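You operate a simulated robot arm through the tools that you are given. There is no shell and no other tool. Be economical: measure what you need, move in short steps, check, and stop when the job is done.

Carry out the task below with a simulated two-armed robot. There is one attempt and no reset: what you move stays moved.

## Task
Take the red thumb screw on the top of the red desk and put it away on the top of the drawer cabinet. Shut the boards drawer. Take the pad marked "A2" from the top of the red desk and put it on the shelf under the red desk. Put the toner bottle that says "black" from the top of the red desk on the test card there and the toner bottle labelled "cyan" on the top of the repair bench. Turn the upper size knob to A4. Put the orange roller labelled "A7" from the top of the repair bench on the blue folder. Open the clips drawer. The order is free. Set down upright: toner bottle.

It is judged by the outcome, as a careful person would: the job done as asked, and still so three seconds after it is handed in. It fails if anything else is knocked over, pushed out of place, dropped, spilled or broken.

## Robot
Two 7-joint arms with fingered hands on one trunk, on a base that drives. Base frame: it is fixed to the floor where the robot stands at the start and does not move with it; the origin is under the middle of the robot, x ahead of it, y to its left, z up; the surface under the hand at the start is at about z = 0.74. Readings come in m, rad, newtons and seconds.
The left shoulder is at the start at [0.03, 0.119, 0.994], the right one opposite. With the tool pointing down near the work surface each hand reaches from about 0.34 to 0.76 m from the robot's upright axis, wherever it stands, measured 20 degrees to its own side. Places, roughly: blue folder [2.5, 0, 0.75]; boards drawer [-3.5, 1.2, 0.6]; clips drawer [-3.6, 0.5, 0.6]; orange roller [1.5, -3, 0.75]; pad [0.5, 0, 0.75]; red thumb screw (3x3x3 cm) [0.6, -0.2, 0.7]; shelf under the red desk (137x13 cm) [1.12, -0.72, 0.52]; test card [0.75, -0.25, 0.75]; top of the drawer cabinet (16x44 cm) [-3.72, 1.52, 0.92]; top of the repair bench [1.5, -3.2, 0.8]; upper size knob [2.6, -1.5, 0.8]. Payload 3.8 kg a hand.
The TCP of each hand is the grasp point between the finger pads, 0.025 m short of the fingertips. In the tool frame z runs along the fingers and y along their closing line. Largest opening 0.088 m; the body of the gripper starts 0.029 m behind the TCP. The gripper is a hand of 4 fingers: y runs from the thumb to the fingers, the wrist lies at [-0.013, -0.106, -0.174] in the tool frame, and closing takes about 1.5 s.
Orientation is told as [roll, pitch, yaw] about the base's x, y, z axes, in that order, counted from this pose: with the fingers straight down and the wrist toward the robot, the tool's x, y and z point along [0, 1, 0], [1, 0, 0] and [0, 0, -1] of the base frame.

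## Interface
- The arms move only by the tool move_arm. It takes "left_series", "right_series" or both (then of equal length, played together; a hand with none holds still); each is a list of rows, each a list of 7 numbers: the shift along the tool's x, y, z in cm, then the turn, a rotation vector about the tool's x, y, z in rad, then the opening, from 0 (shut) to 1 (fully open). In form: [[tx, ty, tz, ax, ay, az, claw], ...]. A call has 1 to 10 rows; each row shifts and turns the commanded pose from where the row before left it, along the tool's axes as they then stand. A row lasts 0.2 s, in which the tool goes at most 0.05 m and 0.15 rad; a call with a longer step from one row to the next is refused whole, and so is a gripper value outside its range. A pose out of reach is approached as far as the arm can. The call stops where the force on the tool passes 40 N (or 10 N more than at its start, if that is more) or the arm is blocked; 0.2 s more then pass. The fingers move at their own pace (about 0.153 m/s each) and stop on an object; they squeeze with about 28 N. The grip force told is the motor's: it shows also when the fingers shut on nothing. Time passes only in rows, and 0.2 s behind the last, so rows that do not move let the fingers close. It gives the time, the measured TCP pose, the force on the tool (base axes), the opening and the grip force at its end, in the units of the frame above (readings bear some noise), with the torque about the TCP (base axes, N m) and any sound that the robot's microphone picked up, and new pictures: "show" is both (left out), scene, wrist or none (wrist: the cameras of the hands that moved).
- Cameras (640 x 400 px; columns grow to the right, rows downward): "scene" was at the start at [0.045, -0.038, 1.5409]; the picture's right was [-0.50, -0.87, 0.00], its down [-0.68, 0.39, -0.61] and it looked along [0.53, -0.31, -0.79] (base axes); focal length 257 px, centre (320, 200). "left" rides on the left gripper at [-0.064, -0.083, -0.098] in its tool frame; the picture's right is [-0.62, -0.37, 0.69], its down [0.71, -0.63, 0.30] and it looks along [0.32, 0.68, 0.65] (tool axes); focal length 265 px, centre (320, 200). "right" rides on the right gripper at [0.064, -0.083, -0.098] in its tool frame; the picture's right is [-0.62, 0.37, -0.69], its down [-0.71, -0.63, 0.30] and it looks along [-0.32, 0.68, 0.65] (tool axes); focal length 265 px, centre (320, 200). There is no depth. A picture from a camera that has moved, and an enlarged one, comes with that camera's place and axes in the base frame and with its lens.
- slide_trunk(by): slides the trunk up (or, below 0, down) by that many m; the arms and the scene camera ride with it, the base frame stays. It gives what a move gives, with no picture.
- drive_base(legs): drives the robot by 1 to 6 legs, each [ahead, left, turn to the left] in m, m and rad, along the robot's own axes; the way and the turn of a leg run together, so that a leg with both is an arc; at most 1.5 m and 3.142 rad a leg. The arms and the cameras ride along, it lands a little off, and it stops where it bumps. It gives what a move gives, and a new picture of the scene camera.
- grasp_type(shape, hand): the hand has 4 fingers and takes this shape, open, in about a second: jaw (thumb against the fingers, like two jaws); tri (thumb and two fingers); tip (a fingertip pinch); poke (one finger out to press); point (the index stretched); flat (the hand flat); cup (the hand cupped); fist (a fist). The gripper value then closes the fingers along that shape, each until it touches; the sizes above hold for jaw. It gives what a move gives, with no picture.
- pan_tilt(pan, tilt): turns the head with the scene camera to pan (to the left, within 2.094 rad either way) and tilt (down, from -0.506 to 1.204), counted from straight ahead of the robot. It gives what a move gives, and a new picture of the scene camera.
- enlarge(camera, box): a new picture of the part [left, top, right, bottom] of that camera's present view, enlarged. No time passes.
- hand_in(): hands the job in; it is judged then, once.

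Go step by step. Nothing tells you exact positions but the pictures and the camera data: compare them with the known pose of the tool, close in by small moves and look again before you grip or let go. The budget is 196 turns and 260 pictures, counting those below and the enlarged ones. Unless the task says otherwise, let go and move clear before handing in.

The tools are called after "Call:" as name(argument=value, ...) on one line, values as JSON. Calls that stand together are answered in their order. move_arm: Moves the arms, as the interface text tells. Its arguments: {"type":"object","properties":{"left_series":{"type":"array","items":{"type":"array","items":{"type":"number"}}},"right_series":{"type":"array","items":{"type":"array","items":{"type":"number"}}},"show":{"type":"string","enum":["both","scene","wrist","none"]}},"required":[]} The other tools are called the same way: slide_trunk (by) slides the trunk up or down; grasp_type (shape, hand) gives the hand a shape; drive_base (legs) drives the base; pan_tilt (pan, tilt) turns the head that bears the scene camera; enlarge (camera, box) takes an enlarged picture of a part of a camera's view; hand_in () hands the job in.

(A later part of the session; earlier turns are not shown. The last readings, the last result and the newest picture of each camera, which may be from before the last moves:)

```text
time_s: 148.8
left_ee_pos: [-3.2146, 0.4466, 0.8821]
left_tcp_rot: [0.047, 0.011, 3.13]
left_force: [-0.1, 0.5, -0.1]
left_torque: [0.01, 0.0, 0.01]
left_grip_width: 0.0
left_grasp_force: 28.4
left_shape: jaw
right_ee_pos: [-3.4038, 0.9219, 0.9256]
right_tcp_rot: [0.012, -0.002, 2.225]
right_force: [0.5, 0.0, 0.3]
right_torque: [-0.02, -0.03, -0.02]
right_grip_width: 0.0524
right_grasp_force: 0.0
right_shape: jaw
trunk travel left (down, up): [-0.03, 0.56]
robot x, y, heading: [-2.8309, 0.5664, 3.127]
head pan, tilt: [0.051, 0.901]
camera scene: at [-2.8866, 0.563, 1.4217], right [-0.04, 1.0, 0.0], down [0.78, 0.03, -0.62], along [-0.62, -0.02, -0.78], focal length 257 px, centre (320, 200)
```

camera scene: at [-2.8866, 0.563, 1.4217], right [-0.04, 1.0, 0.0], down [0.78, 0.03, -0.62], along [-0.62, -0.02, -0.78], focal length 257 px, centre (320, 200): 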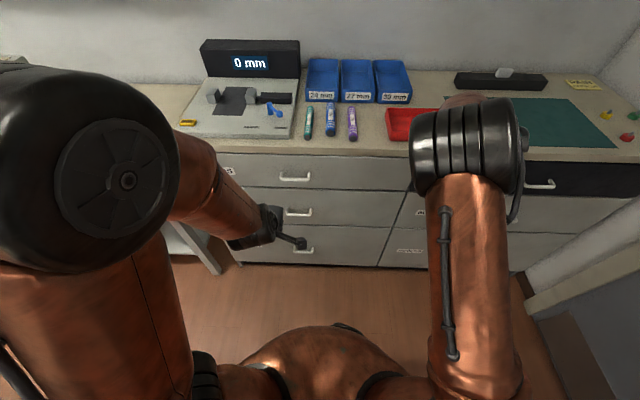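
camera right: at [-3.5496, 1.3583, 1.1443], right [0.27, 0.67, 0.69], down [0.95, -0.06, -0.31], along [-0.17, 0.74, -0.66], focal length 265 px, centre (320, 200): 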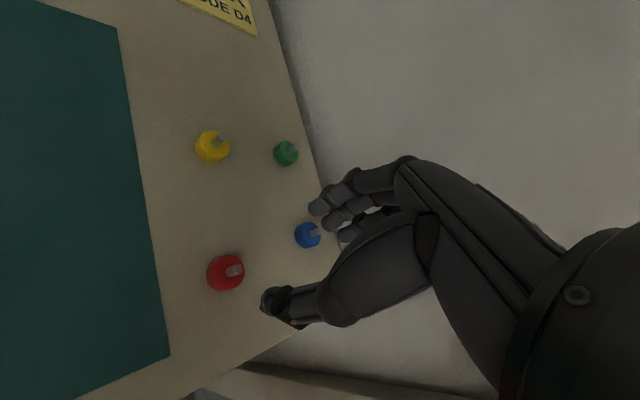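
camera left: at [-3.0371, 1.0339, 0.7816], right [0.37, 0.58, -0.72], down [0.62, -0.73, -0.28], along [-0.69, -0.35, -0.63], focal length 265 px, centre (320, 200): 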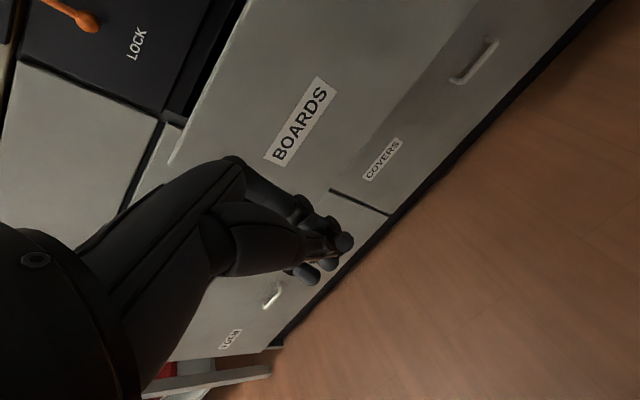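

The right hand now hangs near the lock lever, so I'll pull it back. Meanwhile I'll pitch the left fingers forward to grip the Clips handle at about (-3.43, 0.466, 0.66).

Call:
move_arm(left_series=[[0, 0, 0, -0.15, 0, 0, 0], [0, 0, 0, -0.15, 0, 0, 0], [0, 0, 0, -0.15, 0, 0, 0], [0, 0, 0, -0.15, 0, 0, 0], [0, 0, 0, -0.15, 0, 0, 0], [0, 0, 0, -0.15, 0, 0, 0.5], [0, 0, 0, -0.15, 0, 0, 1], [0, 0, 0, -0.15, 0, 0, 1], [0, 0, 0, -0.15, 0, 0, 1], [0, 0, 0, -0.15, 0, 0, 1]], right_series=[[-3, -2.3, 0, 0, 0, 0, 0.6], [-3, -2.3, 0, 0, 0, 0, 0.6], [-3, -2.3, 0, 0, 0, 0, 0.6], [-3, -2.3, 0, 0, 0, 0, 0.6], [0, 0, -3, 0, 0, 0, 0.6], [0, 0, -3, 0, 0, 0, 0.6], [0, 0, 0, 0, 0, 0, 0.6], [0, 0, 0, 0, 0, 0, 0.6], [0, 0, 0, 0, 0, 0, 0.6], [0, 0, 0, 0, 0, 0, 0.6]], show="both")

```text
time_s: 151.1
left_ee_pos: [-3.2797, 0.4606, 0.8807]
left_tcp_rot: [0.542, -1.48, 2.586]
left_force: [-0.8, -0.2, 0.1]
left_torque: [0.01, 0.02, 0.01]
left_grip_width: 0.088
left_grasp_force: 0.0
left_shape: jaw
left hand out of reach, approached as far as the arm can: row 1, 2, 3, 4
right_ee_pos: [-3.2522, 0.9234, 0.9827]
right_tcp_rot: [0.01, -0.001, 2.225]
right_force: [0.7, -0.3, 0.4]
right_torque: [-0.01, 0.03, -0.02]
right_grip_width: 0.0525
right_grasp_force: 0.0
right_shape: jaw
trunk travel left (down, up): [-0.03, 0.56]
robot x, y, heading: [-2.8291, 0.5672, 3.128]
head pan, tilt: [0.051, 0.901]
camera scene: at [-2.8866, 0.5629, 1.4216], right [-0.04, 1.0, 0.0], down [0.78, 0.03, -0.62], along [-0.62, -0.02, -0.78], focal length 257 px, centre (320, 200)
camera right: at [-3.2516, 0.8182, 1.0808], right [0.27, 0.67, 0.69], down [0.95, -0.07, -0.31], along [-0.17, 0.74, -0.66], focal length 265 px, centre (320, 200)
camera left: at [-3.1765, 0.5194, 0.8032], right [-0.65, 0.61, -0.45], down [-0.26, -0.74, -0.62], along [-0.71, -0.28, 0.64], focal length 265 px, centre (320, 200)
```

scene: 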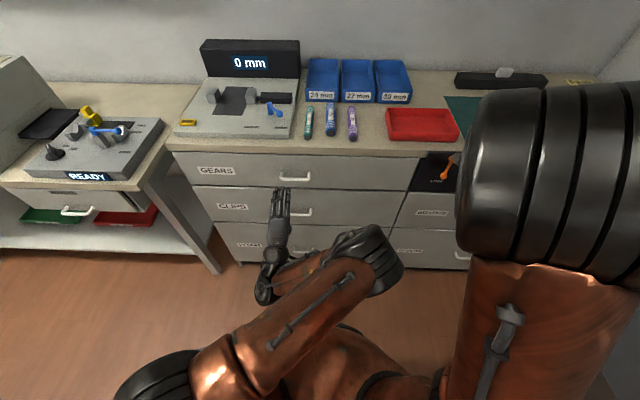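
right: 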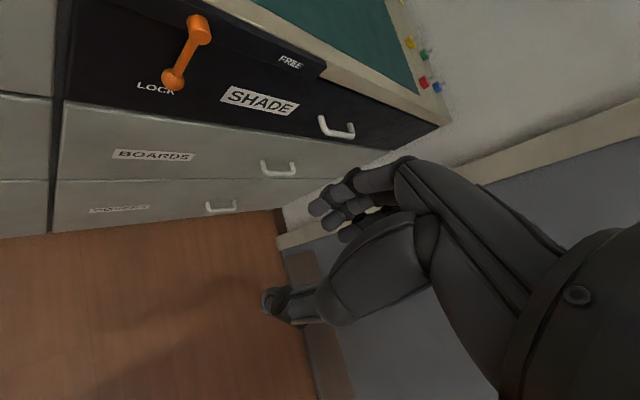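
left: 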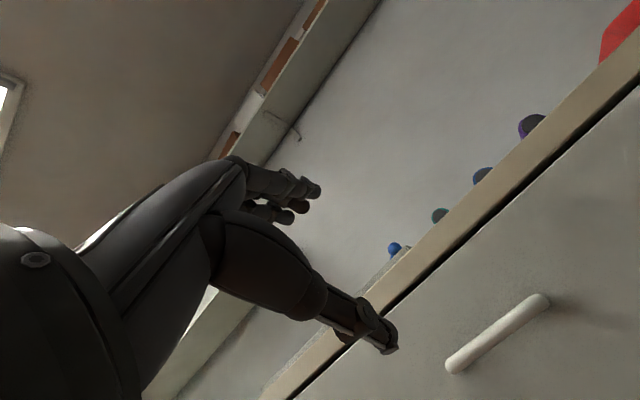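

The fingers point forward now, and the upper handle (GEARS) computes to z≈0.81. I'll go down to the Clips handle's height and look.

Call:
move_arm(left_series=[[0, -4.4, 0, -0.02, 0, 0, 1], [0, -4.4, 0, -0.02, 0, 0, 1], [0, -4.4, 0, 0, 0, 0, 1], [0, -4.4, 0, 0, 0, 0, 1], [0, -4.4, 0, 0, 0, 0, 1]], show="both")

```text
time_s: 152.2
left_ee_pos: [-3.3272, 0.4728, 0.7386]
left_tcp_rot: [0.797, -1.507, 2.333]
left_force: [0.0, 0.2, 0.3]
left_torque: [0.04, -0.03, 0.02]
left_grip_width: 0.0879
left_grasp_force: 0.0
left_shape: jaw
left hand out of reach, approached as far as the arm can: row 3, 4, 5
right_ee_pos: [-3.252, 0.9233, 0.9821]
right_tcp_rot: [0.01, -0.003, 2.226]
right_force: [0.1, -0.3, 0.6]
right_torque: [-0.04, -0.01, 0.02]
right_grip_width: 0.0526
right_grasp_force: 0.0
right_shape: jaw
trunk travel left (down, up): [-0.03, 0.56]
robot x, y, heading: [-2.8307, 0.5678, 3.129]
head pan, tilt: [0.051, 0.901]
camera scene: at [-2.8869, 0.5628, 1.4216], right [-0.04, 1.0, 0.0], down [0.78, 0.03, -0.62], along [-0.62, -0.02, -0.78], focal length 257 px, centre (320, 200)
camera left: at [-3.2256, 0.5317, 0.6577], right [-0.67, 0.61, -0.43], down [-0.28, -0.74, -0.61], along [-0.69, -0.29, 0.67], focal length 265 px, centre (320, 200)
```

scene: 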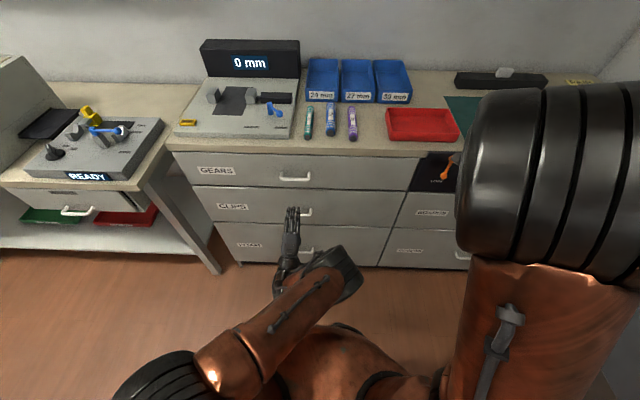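
left: 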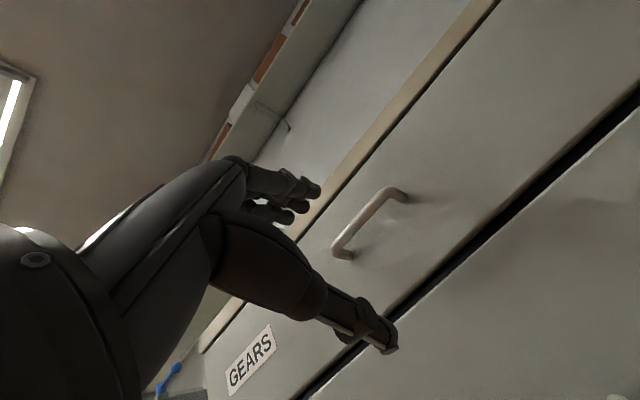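

The arm is folded too tightly this close. I'll back up 0.15 m to give it room, then lower again.

Call:
drive_base(legs=[[-0.17, 0, 0]])

Call:
move_arm(left_series=[[0, -2, 2, 0, 0, 0, 1], [0, -2, 2, 0, 0, 0, 1], [0, -2, 2, 0, 0, 0, 1], [0, -2, 2, 0, 0, 0, 1]], show="wrist")

```text
time_s: 153.7
left_ee_pos: [-3.1546, 0.4713, 0.7382]
left_tcp_rot: [0.802, -1.508, 2.328]
left_force: [-0.3, 0.3, -0.1]
left_torque: [0.0, 0.0, 0.03]
left_grip_width: 0.0876
left_grasp_force: 0.0
left_shape: jaw
right_ee_pos: [-3.0781, 0.9218, 0.9833]
right_tcp_rot: [0.013, -0.003, 2.225]
right_force: [0.7, -0.3, -0.4]
right_torque: [-0.01, 0.02, 0.03]
right_grip_width: 0.0524
right_grasp_force: 0.1
right_shape: jaw
trunk travel left (down, up): [-0.03, 0.56]
robot x, y, heading: [-2.6571, 0.5654, 3.123]
head pan, tilt: [0.051, 0.901]
camera scene: at [-2.7131, 0.5608, 1.4217], right [-0.04, 1.0, 0.0], down [0.78, 0.03, -0.62], along [-0.62, -0.02, -0.78], focal length 257 px, centre (320, 200)
```

scene: 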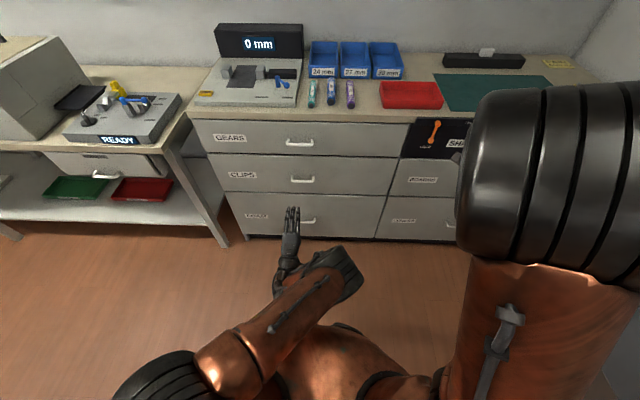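

```text
time_s: 154.7
left_ee_pos: [-3.2355, 0.468, 0.6572]
left_tcp_rot: [0.819, -1.505, 2.315]
left_force: [0.1, -0.1, 0.0]
left_torque: [-0.02, -0.01, -0.01]
left_grip_width: 0.0879
left_grasp_force: 0.0
left_shape: jaw
left hand out of reach, approached as far as the arm can: row 2
right_ee_pos: [-3.0794, 0.922, 0.9825]
right_tcp_rot: [0.01, -0.004, 2.224]
right_force: [-0.1, 0.1, 0.4]
right_torque: [0.03, 0.02, 0.0]
right_grip_width: 0.0524
right_grasp_force: 0.1
right_shape: jaw
trunk travel left (down, up): [-0.03, 0.56]
robot x, y, heading: [-2.6551, 0.5638, 3.124]
head pan, tilt: [0.051, 0.901]
camera left: at [-3.1337, 0.5269, 0.577], right [-0.67, 0.61, -0.43], down [-0.28, -0.74, -0.61], along [-0.69, -0.29, 0.67], focal length 265 px, centre (320, 200)
```

left: 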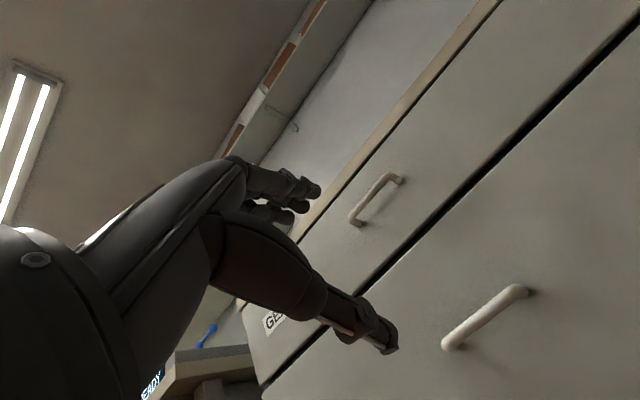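

The Clips handle computes to about (-3.46, 0.466, 0.61). I'll lower 4.5 cm, then advance partly with the base.

Call:
move_arm(left_series=[[0, -2.3, 0, 0, 0, 0, 1], [0, -2.2, 0, 0, 0, 0, 1], [0, 0, 0, 0, 0, 0, 1]], show="none")

Call:
drive_base(legs=[[0.1, 0, 0]])

Call:
move_arm(left_series=[[0, 0, 2, 0, 0, 0, 1], [0, 0, 2, 0, 0, 0, 1]], show="both")

```text
time_s: 155.5
left_ee_pos: [-3.2323, 0.4684, 0.6496]
left_tcp_rot: [0.782, -1.505, 2.347]
left_force: [0.5, 0.3, 0.1]
left_torque: [-0.02, 0.0, -0.02]
left_grip_width: 0.088
left_grasp_force: 0.1
left_shape: jaw
left hand out of reach, approached as far as the arm can: row 1, 2
right_ee_pos: [-3.0792, 0.9221, 0.983]
right_tcp_rot: [0.011, -0.001, 2.225]
right_force: [0.6, -0.1, 0.5]
right_torque: [0.01, -0.01, 0.01]
right_grip_width: 0.0526
right_grasp_force: 0.1
right_shape: jaw
trunk travel left (down, up): [-0.03, 0.56]
robot x, y, heading: [-2.6621, 0.5633, 3.125]
head pan, tilt: [0.051, 0.901]
```

```text
time_s: 156.7
left_ee_pos: [-3.3328, 0.4694, 0.6498]
left_tcp_rot: [0.75, -1.502, 2.379]
left_force: [0.2, 0.0, -0.4]
left_torque: [0.03, 0.05, -0.03]
left_grip_width: 0.0881
left_grasp_force: 0.0
left_shape: jaw
right_ee_pos: [-3.1817, 0.9231, 0.9824]
right_tcp_rot: [0.011, -0.002, 2.223]
right_force: [0.3, -1.5, -0.3]
right_torque: [-0.01, -0.01, -0.02]
right_grip_width: 0.0525
right_grasp_force: 0.1
right_shape: jaw
trunk travel left (down, up): [-0.03, 0.56]
robot x, y, heading: [-2.756, 0.5646, 3.129]
head pan, tilt: [0.051, 0.901]
camera scene: at [-2.8163, 0.5622, 1.4216], right [-0.04, 1.0, 0.0], down [0.78, 0.03, -0.62], along [-0.62, -0.02, -0.78], focal length 257 px, centre (320, 200)
```

scene: 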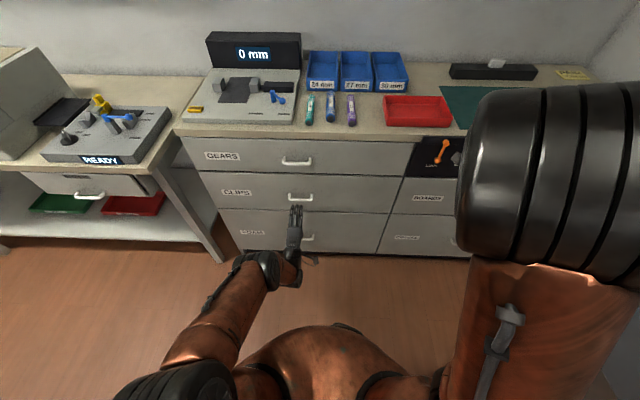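

```text
time_s: 157.3
left_ee_pos: [-3.3533, 0.4678, 0.6577]
left_tcp_rot: [0.765, -1.503, 2.365]
left_force: [-0.9, -0.4, 0.3]
left_torque: [-0.01, 0.02, 0.01]
left_grip_width: 0.0877
left_grasp_force: 0.1
left_shape: jaw
left hand out of reach, approached as far as the arm can: row 1, 2
right_ee_pos: [-3.1807, 0.9231, 0.9833]
right_tcp_rot: [0.01, -0.001, 2.222]
right_force: [-0.2, 0.6, 0.6]
right_torque: [-0.02, 0.01, -0.01]
right_grip_width: 0.0523
right_grasp_force: 0.0
right_shape: jaw
trunk travel left (down, up): [-0.03, 0.56]
robot x, y, heading: [-2.7572, 0.5688, 3.128]
head pan, tilt: [0.051, 0.901]
camera scene: at [-2.8146, 0.5624, 1.4216], right [-0.04, 1.0, 0.0], down [0.78, 0.03, -0.62], along [-0.62, -0.02, -0.78], focal length 257 px, centre (320, 200)
camera left: at [-3.2506, 0.5261, 0.5759], right [-0.67, 0.61, -0.43], down [-0.28, -0.74, -0.61], along [-0.69, -0.28, 0.67], focal length 265 px, centre (320, 200)
```

scene: 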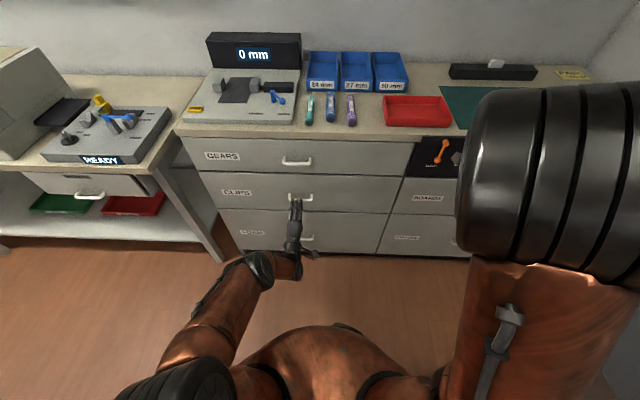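
left: 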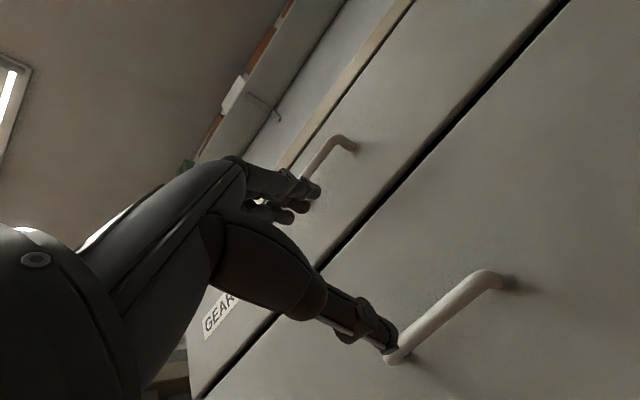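

The handle is near (-3.42, 0.477, 0.607). I'll tilt the fingers about 20° downward (lowers the TCP relative to the wrist), lower, and check.

Call:
move_arm(left_series=[[0, 0, -1, 0.12, 0, 0, 1], [0, 0, 0, 0.12, 0, 0, 1], [0, 0, 0, 0.12, 0, 0, 1], [-0.7, -1.5, 0.5, 0, 0, 0, 1], [0, -1.5, 0.5, 0, 0, 0, 1], [0, -1.5, 0.5, 0, 0, 0, 1], [0, 0, 0, 0, 0, 0, 1]], show="wrist")

```text
time_s: 158.9
left_ee_pos: [-3.3387, 0.4714, 0.6086]
left_tcp_rot: [0.115, -1.158, 3.024]
left_force: [-0.2, -0.1, -0.9]
left_torque: [-0.01, 0.0, -0.01]
left_grip_width: 0.0877
left_grasp_force: 0.1
left_shape: jaw
right_ee_pos: [-3.1799, 0.9227, 0.9831]
right_tcp_rot: [0.01, -0.002, 2.224]
right_force: [-0.3, -1.3, -0.6]
right_torque: [0.01, 0.01, 0.01]
right_grip_width: 0.0524
right_grasp_force: 0.0
right_shape: jaw
trunk travel left (down, up): [-0.03, 0.56]
robot x, y, heading: [-2.7586, 0.5655, 3.128]
head pan, tilt: [0.051, 0.901]
camera left: at [-3.2147, 0.532, 0.5691], right [-0.48, 0.6, -0.64], down [-0.04, -0.75, -0.67], along [-0.88, -0.3, 0.38], focal length 265 px, centre (320, 200)
```

left: 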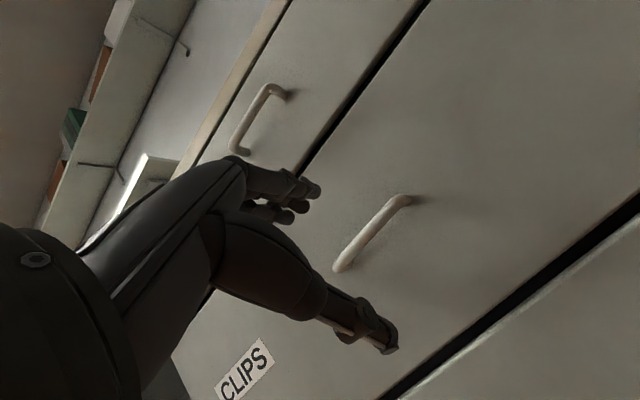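

The handle sits level with and between thumb and fingers. Advancing 7.5 cm and closing.

Call:
move_arm(left_series=[[0, 1.5, 3.5, 0, 0, 0, 1], [0, 1.5, 3.4, 0, 0, 0, 1], [0, 0, 0, 0, 0, 0, 1]], show="wrist")

```text
time_s: 159.7
left_ee_pos: [-3.4149, 0.4705, 0.6101]
left_tcp_rot: [0.116, -1.158, 3.023]
left_force: [0.5, 0.3, 0.2]
left_torque: [0.0, -0.01, -0.01]
left_grip_width: 0.0881
left_grasp_force: 0.0
left_shape: jaw
right_ee_pos: [-3.1792, 0.9237, 0.9827]
right_tcp_rot: [0.011, -0.002, 2.225]
right_force: [0.2, 0.5, 0.1]
right_torque: [0.0, 0.0, 0.01]
right_grip_width: 0.0522
right_grasp_force: 0.1
right_shape: jaw
trunk travel left (down, up): [-0.03, 0.56]
robot x, y, heading: [-2.7589, 0.568, 3.126]
head pan, tilt: [0.051, 0.901]
camera left: at [-3.2913, 0.532, 0.571], right [-0.48, 0.6, -0.64], down [-0.04, -0.75, -0.67], along [-0.88, -0.29, 0.38], focal length 265 px, centre (320, 200)
```

left: 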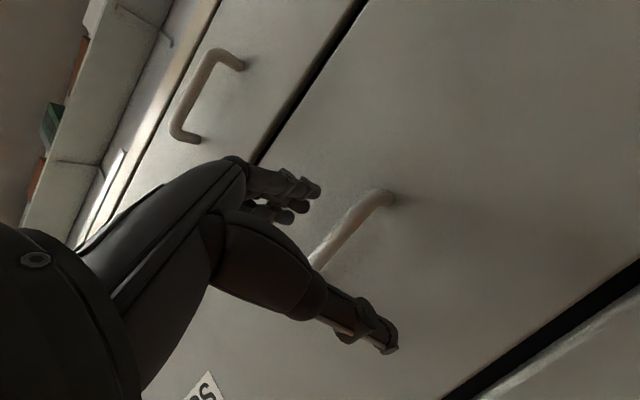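

The bar computes to x≈-3.417, right at the TCP. Closing on it.

Call:
move_arm(left_series=[[0, 0, 0, 0, 0, 0, 0], [0, 0, 0, 0, 0, 0, 0], [0, 0, 0, 0, 0, 0, 0], [0, 0, 0, 0, 0, 0, 0], [0, 0, 0, 0, 0, 0, 0], [0, 0, 0, 0, 0, 0, 0]], show="wrist")

```text
time_s: 161.1
left_ee_pos: [-3.4141, 0.472, 0.6117]
left_tcp_rot: [0.116, -1.161, 3.022]
left_force: [3.1, -0.8, 7.0]
left_torque: [0.07, 0.24, 0.01]
left_grip_width: 0.0024
left_grasp_force: 27.7
left_shape: jaw
right_ee_pos: [-3.1797, 0.9233, 0.9833]
right_tcp_rot: [0.013, -0.002, 2.222]
right_force: [1.0, 0.1, 0.3]
right_torque: [0.0, -0.01, 0.02]
right_grip_width: 0.0524
right_grasp_force: 0.1
right_shape: jaw
trunk travel left (down, up): [-0.03, 0.56]
robot x, y, heading: [-2.7582, 0.5664, 3.13]
head pan, tilt: [0.051, 0.901]
camera left: at [-3.2908, 0.5319, 0.5717], right [-0.48, 0.6, -0.64], down [-0.04, -0.75, -0.67], along [-0.88, -0.3, 0.38], focal length 265 px, centre (320, 200)
```

left: 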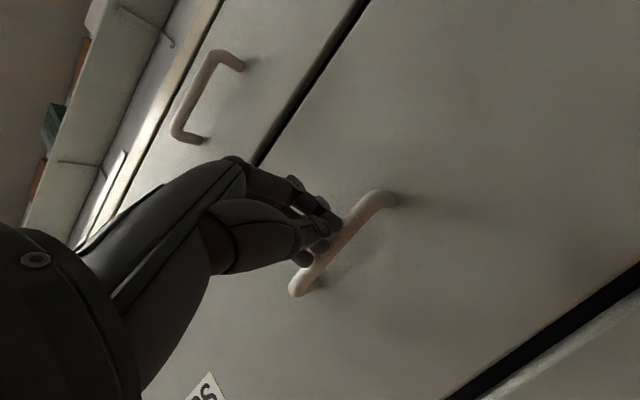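

The fingers closed just short of the bar. I'll reopen, advance 2 cm more and close again.

Call:
move_arm(left_series=[[0, -0.4, -1, 0, 0, 0, 1], [0, 0, 0, 0, 0, 0, 1], [0, 0, 0, 0, 0, 0, 1], [0, 0.4, 1, 0, 0, 0, 1], [0, 0.8, 1.8, 0, 0, 0, 1], [0, 0, 0, 0, 0, 0, 1]], show="wrist")

```text
time_s: 162.5
left_ee_pos: [-3.4288, 0.4654, 0.6188]
left_tcp_rot: [0.113, -1.158, 3.024]
left_force: [-0.2, 0.1, -0.3]
left_torque: [-0.01, -0.01, 0.01]
left_grip_width: 0.0876
left_grasp_force: 0.0
left_shape: jaw
left hand out of reach, approached as far as the arm can: row 5
right_ee_pos: [-3.18, 0.9233, 0.9837]
right_tcp_rot: [0.011, -0.001, 2.223]
right_force: [-0.3, -0.8, 0.7]
right_torque: [0.03, 0.0, 0.01]
right_grip_width: 0.0522
right_grasp_force: 0.0
right_shape: jaw
trunk travel left (down, up): [-0.03, 0.56]
robot x, y, heading: [-2.7545, 0.566, 3.127]
head pan, tilt: [0.051, 0.901]
camera left: at [-3.3052, 0.526, 0.5795], right [-0.48, 0.6, -0.64], down [-0.04, -0.75, -0.67], along [-0.88, -0.29, 0.38], focal length 265 px, centre (320, 200)
```

left: 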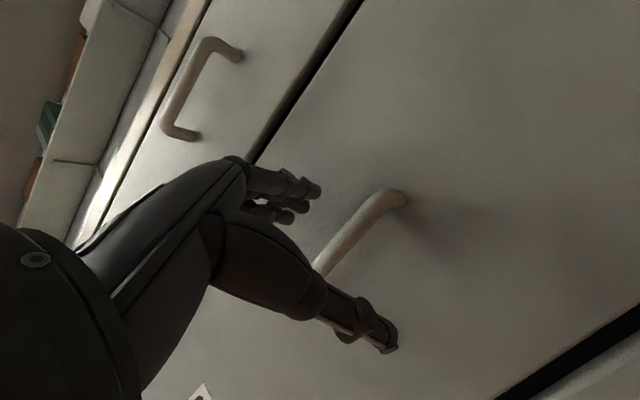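

Reach ends here; I'll lower the trunk 1.5 cm and drive 3 cm ahead instead.

Call:
slide_trunk(by=-0.015)

Call:
drive_base(legs=[[0.025, 0, 0]])

Call:
move_arm(left_series=[[0, 0, 0, 0, 0, 0, 1]], show="wrist")

```text
time_s: 163.1
left_ee_pos: [-3.4294, 0.4661, 0.604]
left_tcp_rot: [0.117, -1.157, 3.022]
left_force: [0.3, 0.3, 0.5]
left_torque: [-0.06, -0.01, 0.01]
left_grip_width: 0.0876
left_grasp_force: 0.1
left_shape: jaw
right_ee_pos: [-3.18, 0.9229, 0.9674]
right_tcp_rot: [0.01, -0.001, 2.223]
right_force: [0.0, -0.9, -0.2]
right_torque: [-0.02, 0.03, -0.01]
right_grip_width: 0.0524
right_grasp_force: 0.1
right_shape: jaw
trunk travel left (down, up): [-0.015, 0.575]
robot x, y, heading: [-2.7583, 0.568, 3.132]
head pan, tilt: [0.051, 0.901]
```

```text
time_s: 163.9
left_ee_pos: [-3.4349, 0.4663, 0.6026]
left_tcp_rot: [0.111, -1.165, 3.026]
left_force: [21.1, -0.3, 4.8]
left_torque: [0.0, 1.04, 0.2]
left_grip_width: 0.0864
left_grasp_force: 0.0
left_shape: jaw
right_ee_pos: [-3.192, 0.9224, 0.9679]
right_tcp_rot: [0.011, -0.004, 2.227]
right_force: [0.4, -0.2, 0.5]
right_torque: [0.0, 0.0, 0.0]
right_grip_width: 0.0525
right_grasp_force: 0.1
right_shape: jaw
trunk travel left (down, up): [-0.015, 0.575]
robot x, y, heading: [-2.7689, 0.5667, 3.131]
head pan, tilt: [0.051, 0.901]
stopped in leg 1: the force on the tool passed its limit at 76 N (the readings are from after the stop); the commanded pose is now the measured one
camera scene: at [-2.8252, 0.5622, 1.4068], right [-0.04, 1.0, 0.0], down [0.78, 0.03, -0.62], along [-0.62, -0.02, -0.78], focal length 257 px, centre (320, 200)
```

scene: 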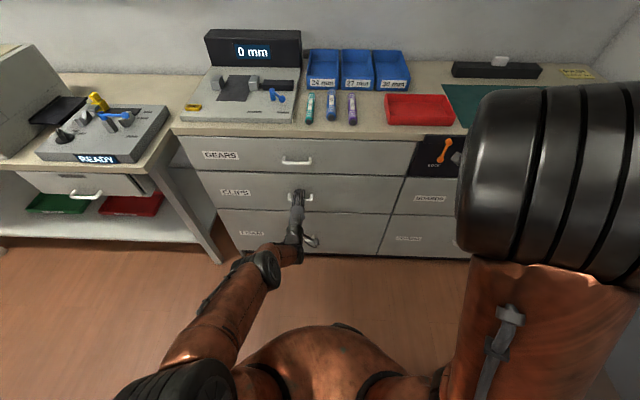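

```text
time_s: 164.3
left_ee_pos: [-3.4358, 0.4663, 0.6032]
left_tcp_rot: [0.112, -1.166, 3.024]
left_force: [25.0, -0.1, 6.1]
left_torque: [0.04, 1.27, 0.22]
left_grip_width: 0.0859
left_grasp_force: 0.2
left_shape: jaw
right_ee_pos: [-3.192, 0.9221, 0.9683]
right_tcp_rot: [0.014, -0.003, 2.225]
right_force: [-0.3, 0.4, 0.8]
right_torque: [-0.02, 0.0, -0.03]
right_grip_width: 0.0521
right_grasp_force: 0.1
right_shape: jaw
trunk travel left (down, up): [-0.015, 0.575]
robot x, y, heading: [-2.7727, 0.5675, 3.127]
head pan, tilt: [0.051, 0.901]
camera left: at [-3.3124, 0.5271, 0.5623], right [-0.48, 0.6, -0.64], down [-0.04, -0.74, -0.67], along [-0.87, -0.29, 0.39], focal length 265 px, centre (320, 200)
```

left: 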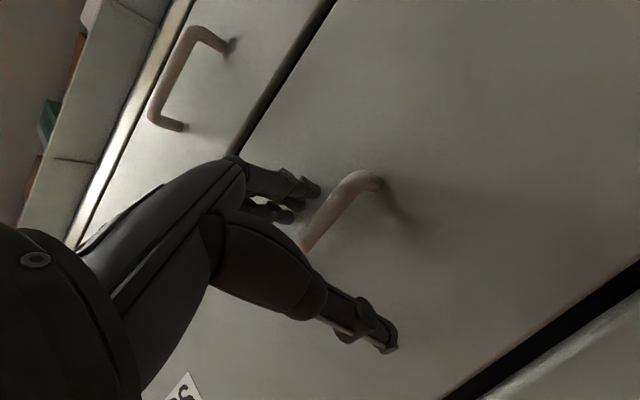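

The upper fingertips touch the drawer face, so the bar is well inside the grip. Closing.

Call:
move_arm(left_series=[[0, -0.1, -0.3, 0, 0, 0, 0], [0, 0, 0, 0, 0, 0, 0], [0, 0, 0, 0, 0, 0, 0], [0, 0, 0, 0, 0, 0, 0], [0, 0, 0, 0, 0, 0, 0], [0, 0, 0, 0, 0, 0, 0]], show="wrist")

```text
time_s: 165.7
left_ee_pos: [-3.4353, 0.466, 0.5999]
left_tcp_rot: [0.111, -1.159, 3.024]
left_force: [-3.4, -1.6, -2.4]
left_torque: [0.12, -0.09, 0.04]
left_grip_width: 0.0094
left_grasp_force: 28.4
left_shape: jaw
right_ee_pos: [-3.1951, 0.9229, 0.9678]
right_tcp_rot: [0.011, -0.002, 2.225]
right_force: [1.1, -0.4, -0.5]
right_torque: [0.01, -0.01, 0.02]
right_grip_width: 0.0525
right_grasp_force: 0.1
right_shape: jaw
trunk travel left (down, up): [-0.015, 0.575]
robot x, y, heading: [-2.7723, 0.5638, 3.126]
head pan, tilt: [0.051, 0.901]
camera left: at [-3.3115, 0.5271, 0.5612], right [-0.48, 0.6, -0.64], down [-0.04, -0.74, -0.67], along [-0.88, -0.29, 0.38], focal length 265 px, centre (320, 200)
```

left: 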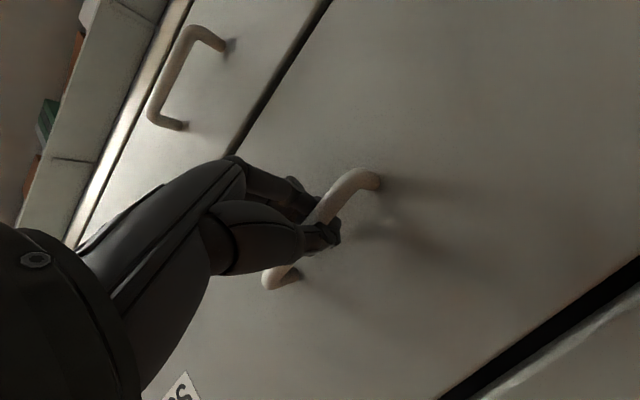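

Gripped on the bar (9 mm). Pulling back 20 cm.

Call:
move_arm(left_series=[[0, -0.8, -1.8, 0, 0, 0, 0], [0, -1.2, -2.7, 0, 0, 0, 0], [0, -1.6, -3.6, 0, 0, 0, 0], [0, -1.6, -3.6, 0, 0, 0, 0], [0, -1.6, -3.6, 0, 0, 0, 0], [0, -1.6, -3.6, 0, 0, 0, 0], [0, 0, 0, 0, 0, 0, 0]], show="scene")

```text
time_s: 167.3
left_ee_pos: [-3.2267, 0.465, 0.5967]
left_tcp_rot: [0.113, -1.163, 3.023]
left_force: [-0.3, 2.6, 2.4]
left_torque: [0.1, -0.01, 0.0]
left_grip_width: 0.0097
left_grasp_force: 28.1
left_shape: jaw
right_ee_pos: [-3.1945, 0.9224, 0.9668]
right_tcp_rot: [0.012, -0.001, 2.224]
right_force: [-1.0, -0.6, 0.0]
right_torque: [0.03, 0.01, -0.02]
right_grip_width: 0.0524
right_grasp_force: 0.2
right_shape: jaw
trunk travel left (down, up): [-0.015, 0.575]
robot x, y, heading: [-2.7736, 0.569, 3.128]
head pan, tilt: [0.051, 0.901]
camera scene: at [-2.8282, 0.5625, 1.4066], right [-0.04, 1.0, 0.0], down [0.78, 0.03, -0.62], along [-0.62, -0.02, -0.78], focal length 257 px, centre (320, 200)
```

scene: 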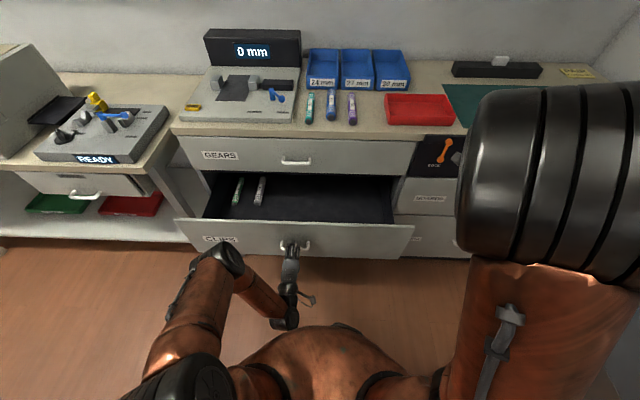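

Clips is open 21 cm; I'll pull 6 cm more, then release and back the hand off.

Call:
move_arm(left_series=[[0, -1.2, -2.7, 0, 0, 0, 0], [0, -1.2, -2.7, 0, 0, 0, 0], [0, 0, 0, 0, 0, 0, 0.5], [0, 0, 0, 0, 0, 0, 1], [0, 0, 0, 0, 0, 0, 1], [0, 0, 0, 0, 0, 0, 1], [0, -1.2, -2.7, 0, 0, 0, 1], [0, -1.2, -2.7, 0, 0, 0, 1]], show="none")

Call:
drive_base(legs=[[-0.35, 0, 0]])

```text
time_s: 169.1
left_ee_pos: [-3.1225, 0.4511, 0.6009]
left_tcp_rot: [0.191, -1.191, 2.972]
left_force: [-0.2, 0.5, 0.3]
left_torque: [0.01, 0.0, 0.01]
left_grip_width: 0.0878
left_grasp_force: 0.1
left_shape: jaw
right_ee_pos: [-3.194, 0.9235, 0.9673]
right_tcp_rot: [0.01, -0.001, 2.226]
right_force: [0.0, 0.7, 0.6]
right_torque: [0.0, 0.0, 0.04]
right_grip_width: 0.0524
right_grasp_force: 0.0
right_shape: jaw
trunk travel left (down, up): [-0.015, 0.575]
robot x, y, heading: [-2.7736, 0.5689, 3.127]
head pan, tilt: [0.051, 0.901]
```

```text
time_s: 171.3
left_ee_pos: [-2.7762, 0.4454, 0.5981]
left_tcp_rot: [0.193, -1.189, 2.975]
left_force: [0.5, -0.8, 0.0]
left_torque: [0.02, 0.01, -0.01]
left_grip_width: 0.0878
left_grasp_force: 0.0
left_shape: jaw
right_ee_pos: [-2.8528, 0.9156, 0.9675]
right_tcp_rot: [0.013, -0.001, 2.233]
right_force: [0.7, 0.0, 1.3]
right_torque: [-0.01, -0.04, -0.02]
right_grip_width: 0.0524
right_grasp_force: 0.2
right_shape: jaw
trunk travel left (down, up): [-0.015, 0.575]
robot x, y, heading: [-2.4259, 0.5657, 3.138]
head pan, tilt: [0.051, 0.901]
camera scene: at [-2.4845, 0.5588, 1.4067], right [-0.05, 1.0, 0.0], down [0.78, 0.04, -0.62], along [-0.62, -0.03, -0.78], focal length 257 px, centre (320, 200)
```

scene: 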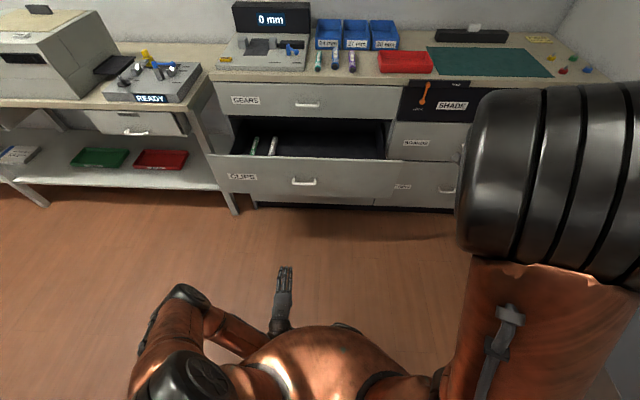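

Clips is open, Boards shut and the screw is in place. I'll restore trunk height and both hands to the nominal carrying posture before driving back to the desk.

Call:
slide_trunk(by=0.135)

Call:
move_arm(left_series=[[0, 3, -1, 0.14, 0, 0, 1], [0, 3, -1, 0.14, 0, 0, 1], [0, 3, -1, 0.14, 0, 0, 1], [0, 3, -1.5, 0.14, 0, 0, 1], [0, 2.5, -2, 0.14, 0, 0, 1], [0, 2.5, -3, 0.14, 0, 0, 1], [0, 1, -4, 0.14, 0, 0, 1], [0, 1, -4, 0.14, 0, 0, 1], [0, 1, -4, 0.06, 0, 0, 1], [0, 0, -3, 0, 0, 0, 1]], right_series=[[0, 0, 0, 0, 0, -0.15, 1], [0, 0, 0, 0, 0, -0.15, 1], [0, 0, 0, 0, 0, -0.15, 1], [0, 0, 0, 0, 0, -0.15, 1], [0, 0, 0, 0, 0, -0.15, 1], [0, 0, 0, 0, 0, -0.15, 1], [2, 0, 0, 0, 0, 0, 1], [3, 0, 0, 0, 0, 0, 1], [3, 0, 0, 0, 0, 0, 1], [3, 0, 0, 0, 0, 0, 1]], show="none")

Call:
pan_tilt(pan=0, tilt=0.7)

```text
time_s: 173.0
left_ee_pos: [-2.7776, 0.444, 0.7346]
left_tcp_rot: [0.196, -1.189, 2.969]
left_force: [-0.5, -0.6, -0.2]
left_torque: [0.01, 0.0, 0.03]
left_grip_width: 0.0878
left_grasp_force: 0.1
left_shape: jaw
right_ee_pos: [-2.8545, 0.9153, 1.1034]
right_tcp_rot: [0.01, -0.001, 2.234]
right_force: [0.0, 0.7, 0.7]
right_torque: [0.02, -0.01, 0.0]
right_grip_width: 0.0524
right_grasp_force: 0.0
right_shape: jaw
trunk travel left (down, up): [-0.15, 0.44]
robot x, y, heading: [-2.4265, 0.5617, 3.134]
head pan, tilt: [0.051, 0.901]
```

```text
time_s: 175.2
left_ee_pos: [-2.8367, 0.4747, 1.0746]
left_tcp_rot: [0.07, -0.016, -3.134]
left_force: [-0.1, -1.0, -0.5]
left_torque: [0.03, 0.0, 0.03]
left_grip_width: 0.088
left_grasp_force: 0.1
left_shape: jaw
left hand out of reach, approached as far as the arm can: row 5, 6
right_ee_pos: [-2.8522, 0.8068, 1.1039]
right_tcp_rot: [0.006, -0.012, 3.136]
right_force: [0.3, -0.4, 0.1]
right_torque: [-0.01, -0.01, -0.03]
right_grip_width: 0.0882
right_grasp_force: 0.1
right_shape: jaw
trunk travel left (down, up): [-0.15, 0.44]
robot x, y, heading: [-2.4287, 0.5628, 3.137]
head pan, tilt: [0.051, 0.901]
```

```text
time_s: 175.9
left_ee_pos: [-2.8372, 0.4734, 1.0739]
left_tcp_rot: [0.071, -0.015, -3.131]
left_force: [-0.5, -0.5, 0.7]
left_torque: [-0.03, -0.02, -0.01]
left_grip_width: 0.0876
left_grasp_force: 0.1
left_shape: jaw
right_ee_pos: [-2.8538, 0.8072, 1.1038]
right_tcp_rot: [0.005, -0.011, 3.133]
right_force: [-0.2, 0.1, 0.2]
right_torque: [0.03, 0.01, -0.01]
right_grip_width: 0.088
right_grasp_force: 0.1
right_shape: jaw
trunk travel left (down, up): [-0.15, 0.44]
robot x, y, heading: [-2.4284, 0.5628, 3.14]
head pan, tilt: [0.0, 0.7]
camera scene: at [-2.4947, 0.5627, 1.5577], right [0.0, 1.0, 0.0], down [0.64, 0.0, -0.76], along [-0.76, 0.0, -0.64], focal length 257 px, centre (320, 200)
```

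scene: 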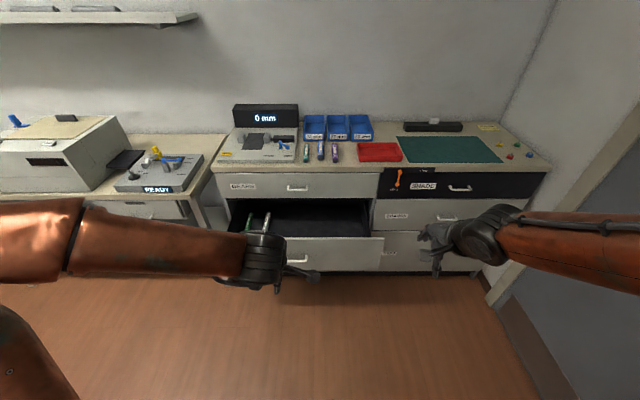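

Both elbows stick out widely; for the narrow aisle I'll yaw both hands outward (elbows in) first.

Call:
move_arm(left_series=[[0, 0, 0, 0, 0, -0.15, 1], [0, 0, 0, 0, 0, -0.15, 1], [0, 0, 0, 0, 0, -0.15, 1], [0, 0, 0, 0, 0, -0.15, 1], [0, 0, 0, 0, 0, -0.15, 1], [0, 0, 0, 0, 0, -0.15, 1]], right_series=[[0, 0, 0, 0, 0, 0.15, 1], [0, 0, 0, 0, 0, 0.15, 1], [0, 0, 0, 0, 0, 0.15, 1], [0, 0, 0, 0, 0, 0.15, 1], [0, 0, 0, 0, 0, 0.15, 1], [0, 0, 0, 0, 0, 0.15, 1]], show="scene")

```text
time_s: 177.3
left_ee_pos: [-2.8394, 0.4737, 1.0718]
left_tcp_rot: [0.033, -0.064, -2.229]
left_force: [-0.4, -0.2, 0.2]
left_torque: [0.02, 0.01, 0.01]
left_grip_width: 0.0876
left_grasp_force: 0.0
left_shape: jaw
right_ee_pos: [-2.8552, 0.8065, 1.1025]
right_tcp_rot: [0.011, -0.002, 2.233]
right_force: [0.2, 0.2, 0.1]
right_torque: [-0.01, -0.02, -0.02]
right_grip_width: 0.088
right_grasp_force: 0.0
right_shape: jaw
trunk travel left (down, up): [-0.15, 0.44]
robot x, y, heading: [-2.4309, 0.5614, 3.138]
head pan, tilt: [0.0, 0.7]
camera scene: at [-2.4955, 0.5629, 1.5578], right [0.0, 1.0, 0.0], down [0.64, 0.0, -0.76], along [-0.76, 0.0, -0.64], focal length 257 px, centre (320, 200)
```

scene: 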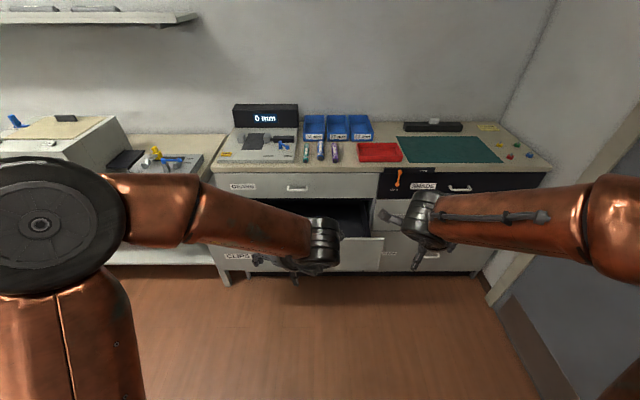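

Fine for the aisle. Driving back east to x≈-0.3.

Call:
drive_base(legs=[[-1.1, 0, 0], [-1.05, 0, 0]])

Call:
drive_base(legs=[[0, 0, 1.57]])

Call:
pan_tilt(pan=1.3, tilt=0.6)

```text
time_s: 188.0
left_ee_pos: [-0.6832, 0.4484, 1.0722]
left_tcp_rot: [0.034, -0.064, -2.257]
left_force: [0.2, 0.1, 0.5]
left_torque: [0.02, 0.0, 0.0]
left_grip_width: 0.088
left_grasp_force: 0.1
left_shape: jaw
right_ee_pos: [-0.6886, 0.7816, 1.1035]
right_tcp_rot: [0.012, -0.001, 2.208]
right_force: [-0.6, -1.1, 0.3]
right_torque: [-0.02, -0.02, 0.0]
right_grip_width: 0.0881
right_grasp_force: 0.0
right_shape: jaw
trunk travel left (down, up): [-0.15, 0.44]
robot x, y, heading: [-0.2687, 0.5274, 3.111]
head pan, tilt: [0.0, 0.7]
camera scene: at [-0.3354, 0.5288, 1.5578], right [0.03, 1.0, 0.0], down [0.64, -0.02, -0.77], along [-0.76, 0.02, -0.64], focal length 257 px, centre (320, 200)
```

scene: 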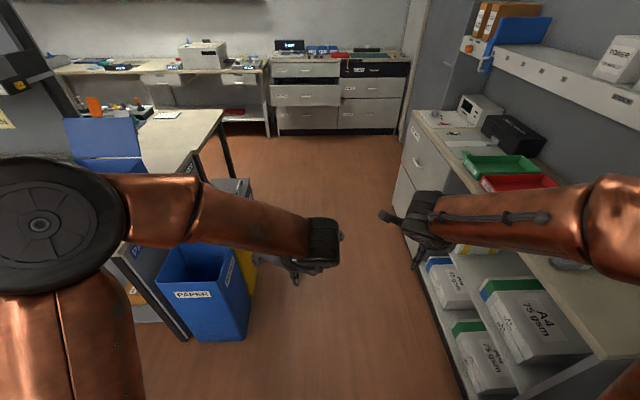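

```text
time_s: 192.2
left_ee_pos: [-0.193, 0.1151, 1.0719]
left_tcp_rot: [0.035, -0.065, -0.687]
left_force: [0.3, -0.8, 0.4]
left_torque: [-0.01, 0.0, 0.0]
left_grip_width: 0.0879
left_grasp_force: 0.0
left_shape: jaw
right_ee_pos: [-0.5249, 0.1085, 1.1043]
right_tcp_rot: [0.011, 0.0, -2.504]
right_force: [-0.4, -0.2, -0.4]
right_torque: [0.0, 0.01, 0.05]
right_grip_width: 0.0878
right_grasp_force: 0.0
right_shape: jaw
trunk travel left (down, up): [-0.15, 0.44]
robot x, y, heading: [-0.2686, 0.5292, -1.603]
head pan, tilt: [0.0, 0.7]
camera scene: at [-0.2726, 0.4615, 1.5578], right [-1.0, 0.03, 0.0], down [0.02, 0.64, -0.76], along [-0.02, -0.76, -0.64], focal length 257 px, centre (320, 200)
```

scene: 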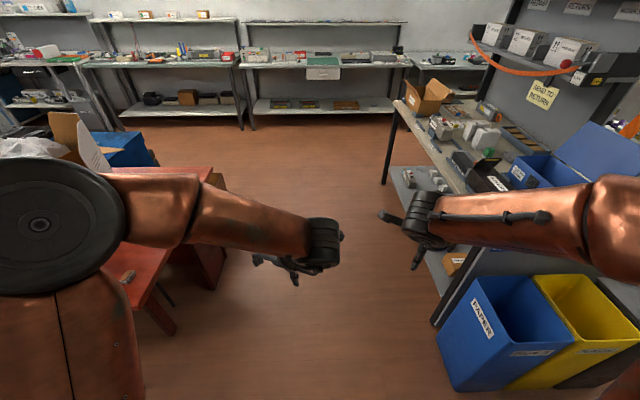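

```text
time_s: 193.7
left_ee_pos: [-0.1912, 0.1149, 1.0734]
left_tcp_rot: [0.032, -0.064, -0.687]
left_force: [-0.5, 0.8, 0.3]
left_torque: [-0.01, -0.02, 0.02]
left_grip_width: 0.0878
left_grasp_force: 0.0
left_shape: jaw
right_ee_pos: [-0.5249, 0.1088, 1.1047]
right_tcp_rot: [0.009, -0.001, -2.504]
right_force: [-0.1, -1.1, 0.3]
right_torque: [0.0, 0.03, 0.0]
right_grip_width: 0.0881
right_grasp_force: 0.1
right_shape: jaw
trunk travel left (down, up): [-0.15, 0.44]
robot x, y, heading: [-0.275, 0.5258, -1.606]
head pan, tilt: [1.3, 0.6]
camera scene: at [-0.1858, 0.5201, 1.5664], right [-0.3, -0.95, 0.0], down [-0.54, 0.17, -0.83], along [0.79, -0.24, -0.56], focal length 257 px, centre (320, 200)
```

scene: 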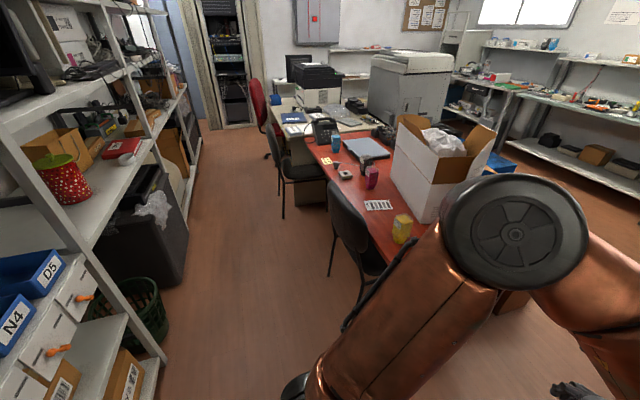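

The aisle is wide enough: chairs stay south of y≈0.3 and shelves start at 1.1. I'll slide along at y≈0.66, facing the desk.

Call:
drive_base(legs=[[-0.13, 0, 0.035], [0, 1.0, 0], [0, 0.55, 0]])

Call:
pan_tilt(pan=0.0, tilt=0.9)

```text
time_s: 202.5
left_ee_pos: [1.381, 0.2511, 1.0722]
left_tcp_rot: [0.033, -0.064, -0.653]
left_force: [0.4, -0.4, 0.3]
left_torque: [-0.02, 0.01, -0.01]
left_grip_width: 0.0882
left_grasp_force: 0.1
left_shape: jaw
right_ee_pos: [1.0482, 0.2336, 1.1052]
right_tcp_rot: [0.01, -0.002, -2.472]
right_force: [0.3, -0.1, 0.1]
right_torque: [0.0, 0.04, 0.01]
right_grip_width: 0.0881
right_grasp_force: 0.1
right_shape: jaw
trunk travel left (down, up): [-0.15, 0.44]
robot x, y, heading: [1.2862, 0.66, -1.575]
head pan, tilt: [1.3, 0.6]
camera scene: at [1.3741, 0.6563, 1.5664], right [-0.26, -0.96, 0.0], down [-0.55, 0.15, -0.82], along [0.8, -0.22, -0.57], focal length 257 px, centre (320, 200)
```

scene: 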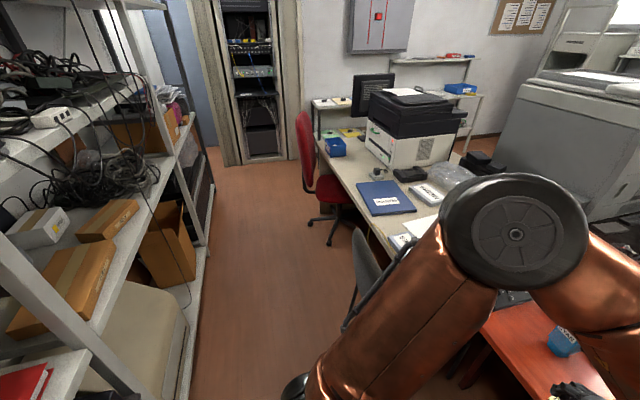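

```text
time_s: 204.0
left_ee_pos: [1.3796, 0.2511, 1.0718]
left_tcp_rot: [0.035, -0.063, -0.654]
left_force: [0.5, -0.4, -0.1]
left_torque: [0.0, -0.01, -0.01]
left_grip_width: 0.088
left_grasp_force: 0.1
left_shape: jaw
right_ee_pos: [1.0467, 0.2327, 1.1029]
right_tcp_rot: [0.009, -0.001, -2.471]
right_force: [-0.6, 0.1, -0.2]
right_torque: [0.0, 0.0, 0.0]
right_grip_width: 0.0879
right_grasp_force: 0.0
right_shape: jaw
trunk travel left (down, up): [-0.15, 0.44]
robot x, y, heading: [1.2907, 0.657, -1.567]
head pan, tilt: [0.0, 0.901]
camera scene: at [1.2882, 0.6041, 1.5417], right [-1.0, 0.0, 0.0], down [0.0, 0.78, -0.62], along [0.0, -0.62, -0.78], focal length 257 px, centre (320, 200)
```

scene: 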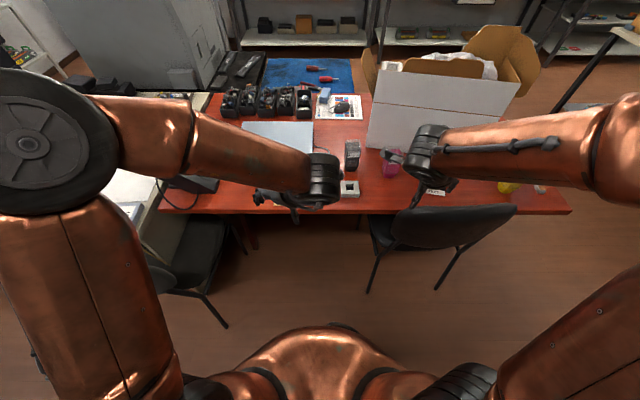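

Bottles are ahead. I'll drive 0.22 m nearer; the chairs stay clear of the base.

Call:
drive_base(legs=[[0.22, 0, 0]])

Call:
enlarge(camera="scene", box=[180, 120, 480, 280])

```text
time_s: 205.7
left_ee_pos: [1.3818, 0.0304, 1.0721]
left_tcp_rot: [0.035, -0.063, -0.657]
left_force: [0.4, -0.4, -0.5]
left_torque: [0.01, -0.02, 0.0]
left_grip_width: 0.0881
left_grasp_force: 0.0
left_shape: jaw
right_ee_pos: [1.0474, 0.0125, 1.1025]
right_tcp_rot: [0.012, -0.003, -2.474]
right_force: [0.0, 0.2, -0.1]
right_torque: [0.01, 0.01, 0.01]
right_grip_width: 0.0879
right_grasp_force: 0.1
right_shape: jaw
trunk travel left (down, up): [-0.15, 0.44]
robot x, y, heading: [1.2882, 0.4386, -1.569]
head pan, tilt: [0.0, 0.901]
camera scene: at [1.2885, 0.3825, 1.5416], right [-1.0, 0.0, 0.0], down [0.0, 0.78, -0.62], along [0.0, -0.62, -0.78], focal length 257 px, centre (320, 200)
```

scene: 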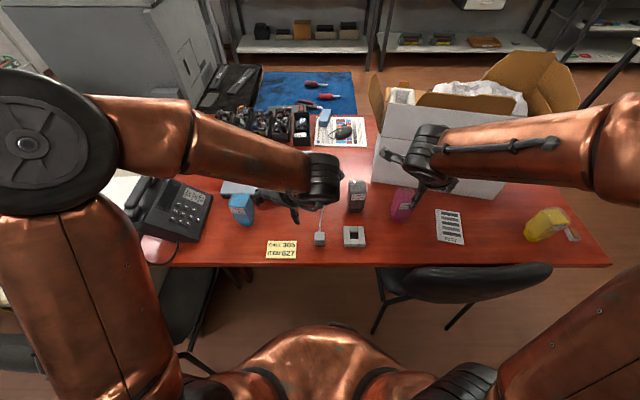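

```text
2.13 times, centred on (330, 200) of scene
camera zoom: at [1.2885, 0.3825, 1.5416], right [-1.0, 0.0, 0.0], down [0.0, 0.78, -0.62], along [0.0, -0.62, -0.78], focal length 549 px, centre (299, 200)
```

zoom: 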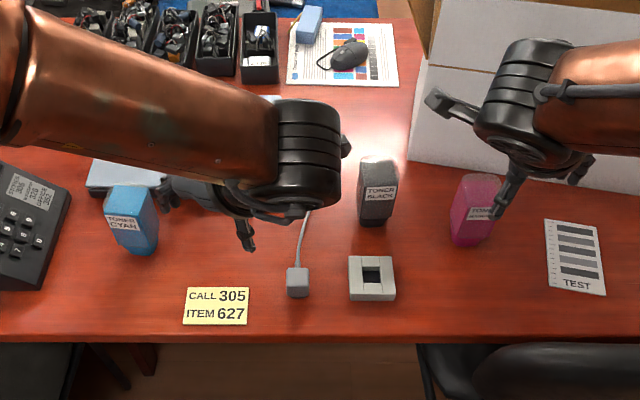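

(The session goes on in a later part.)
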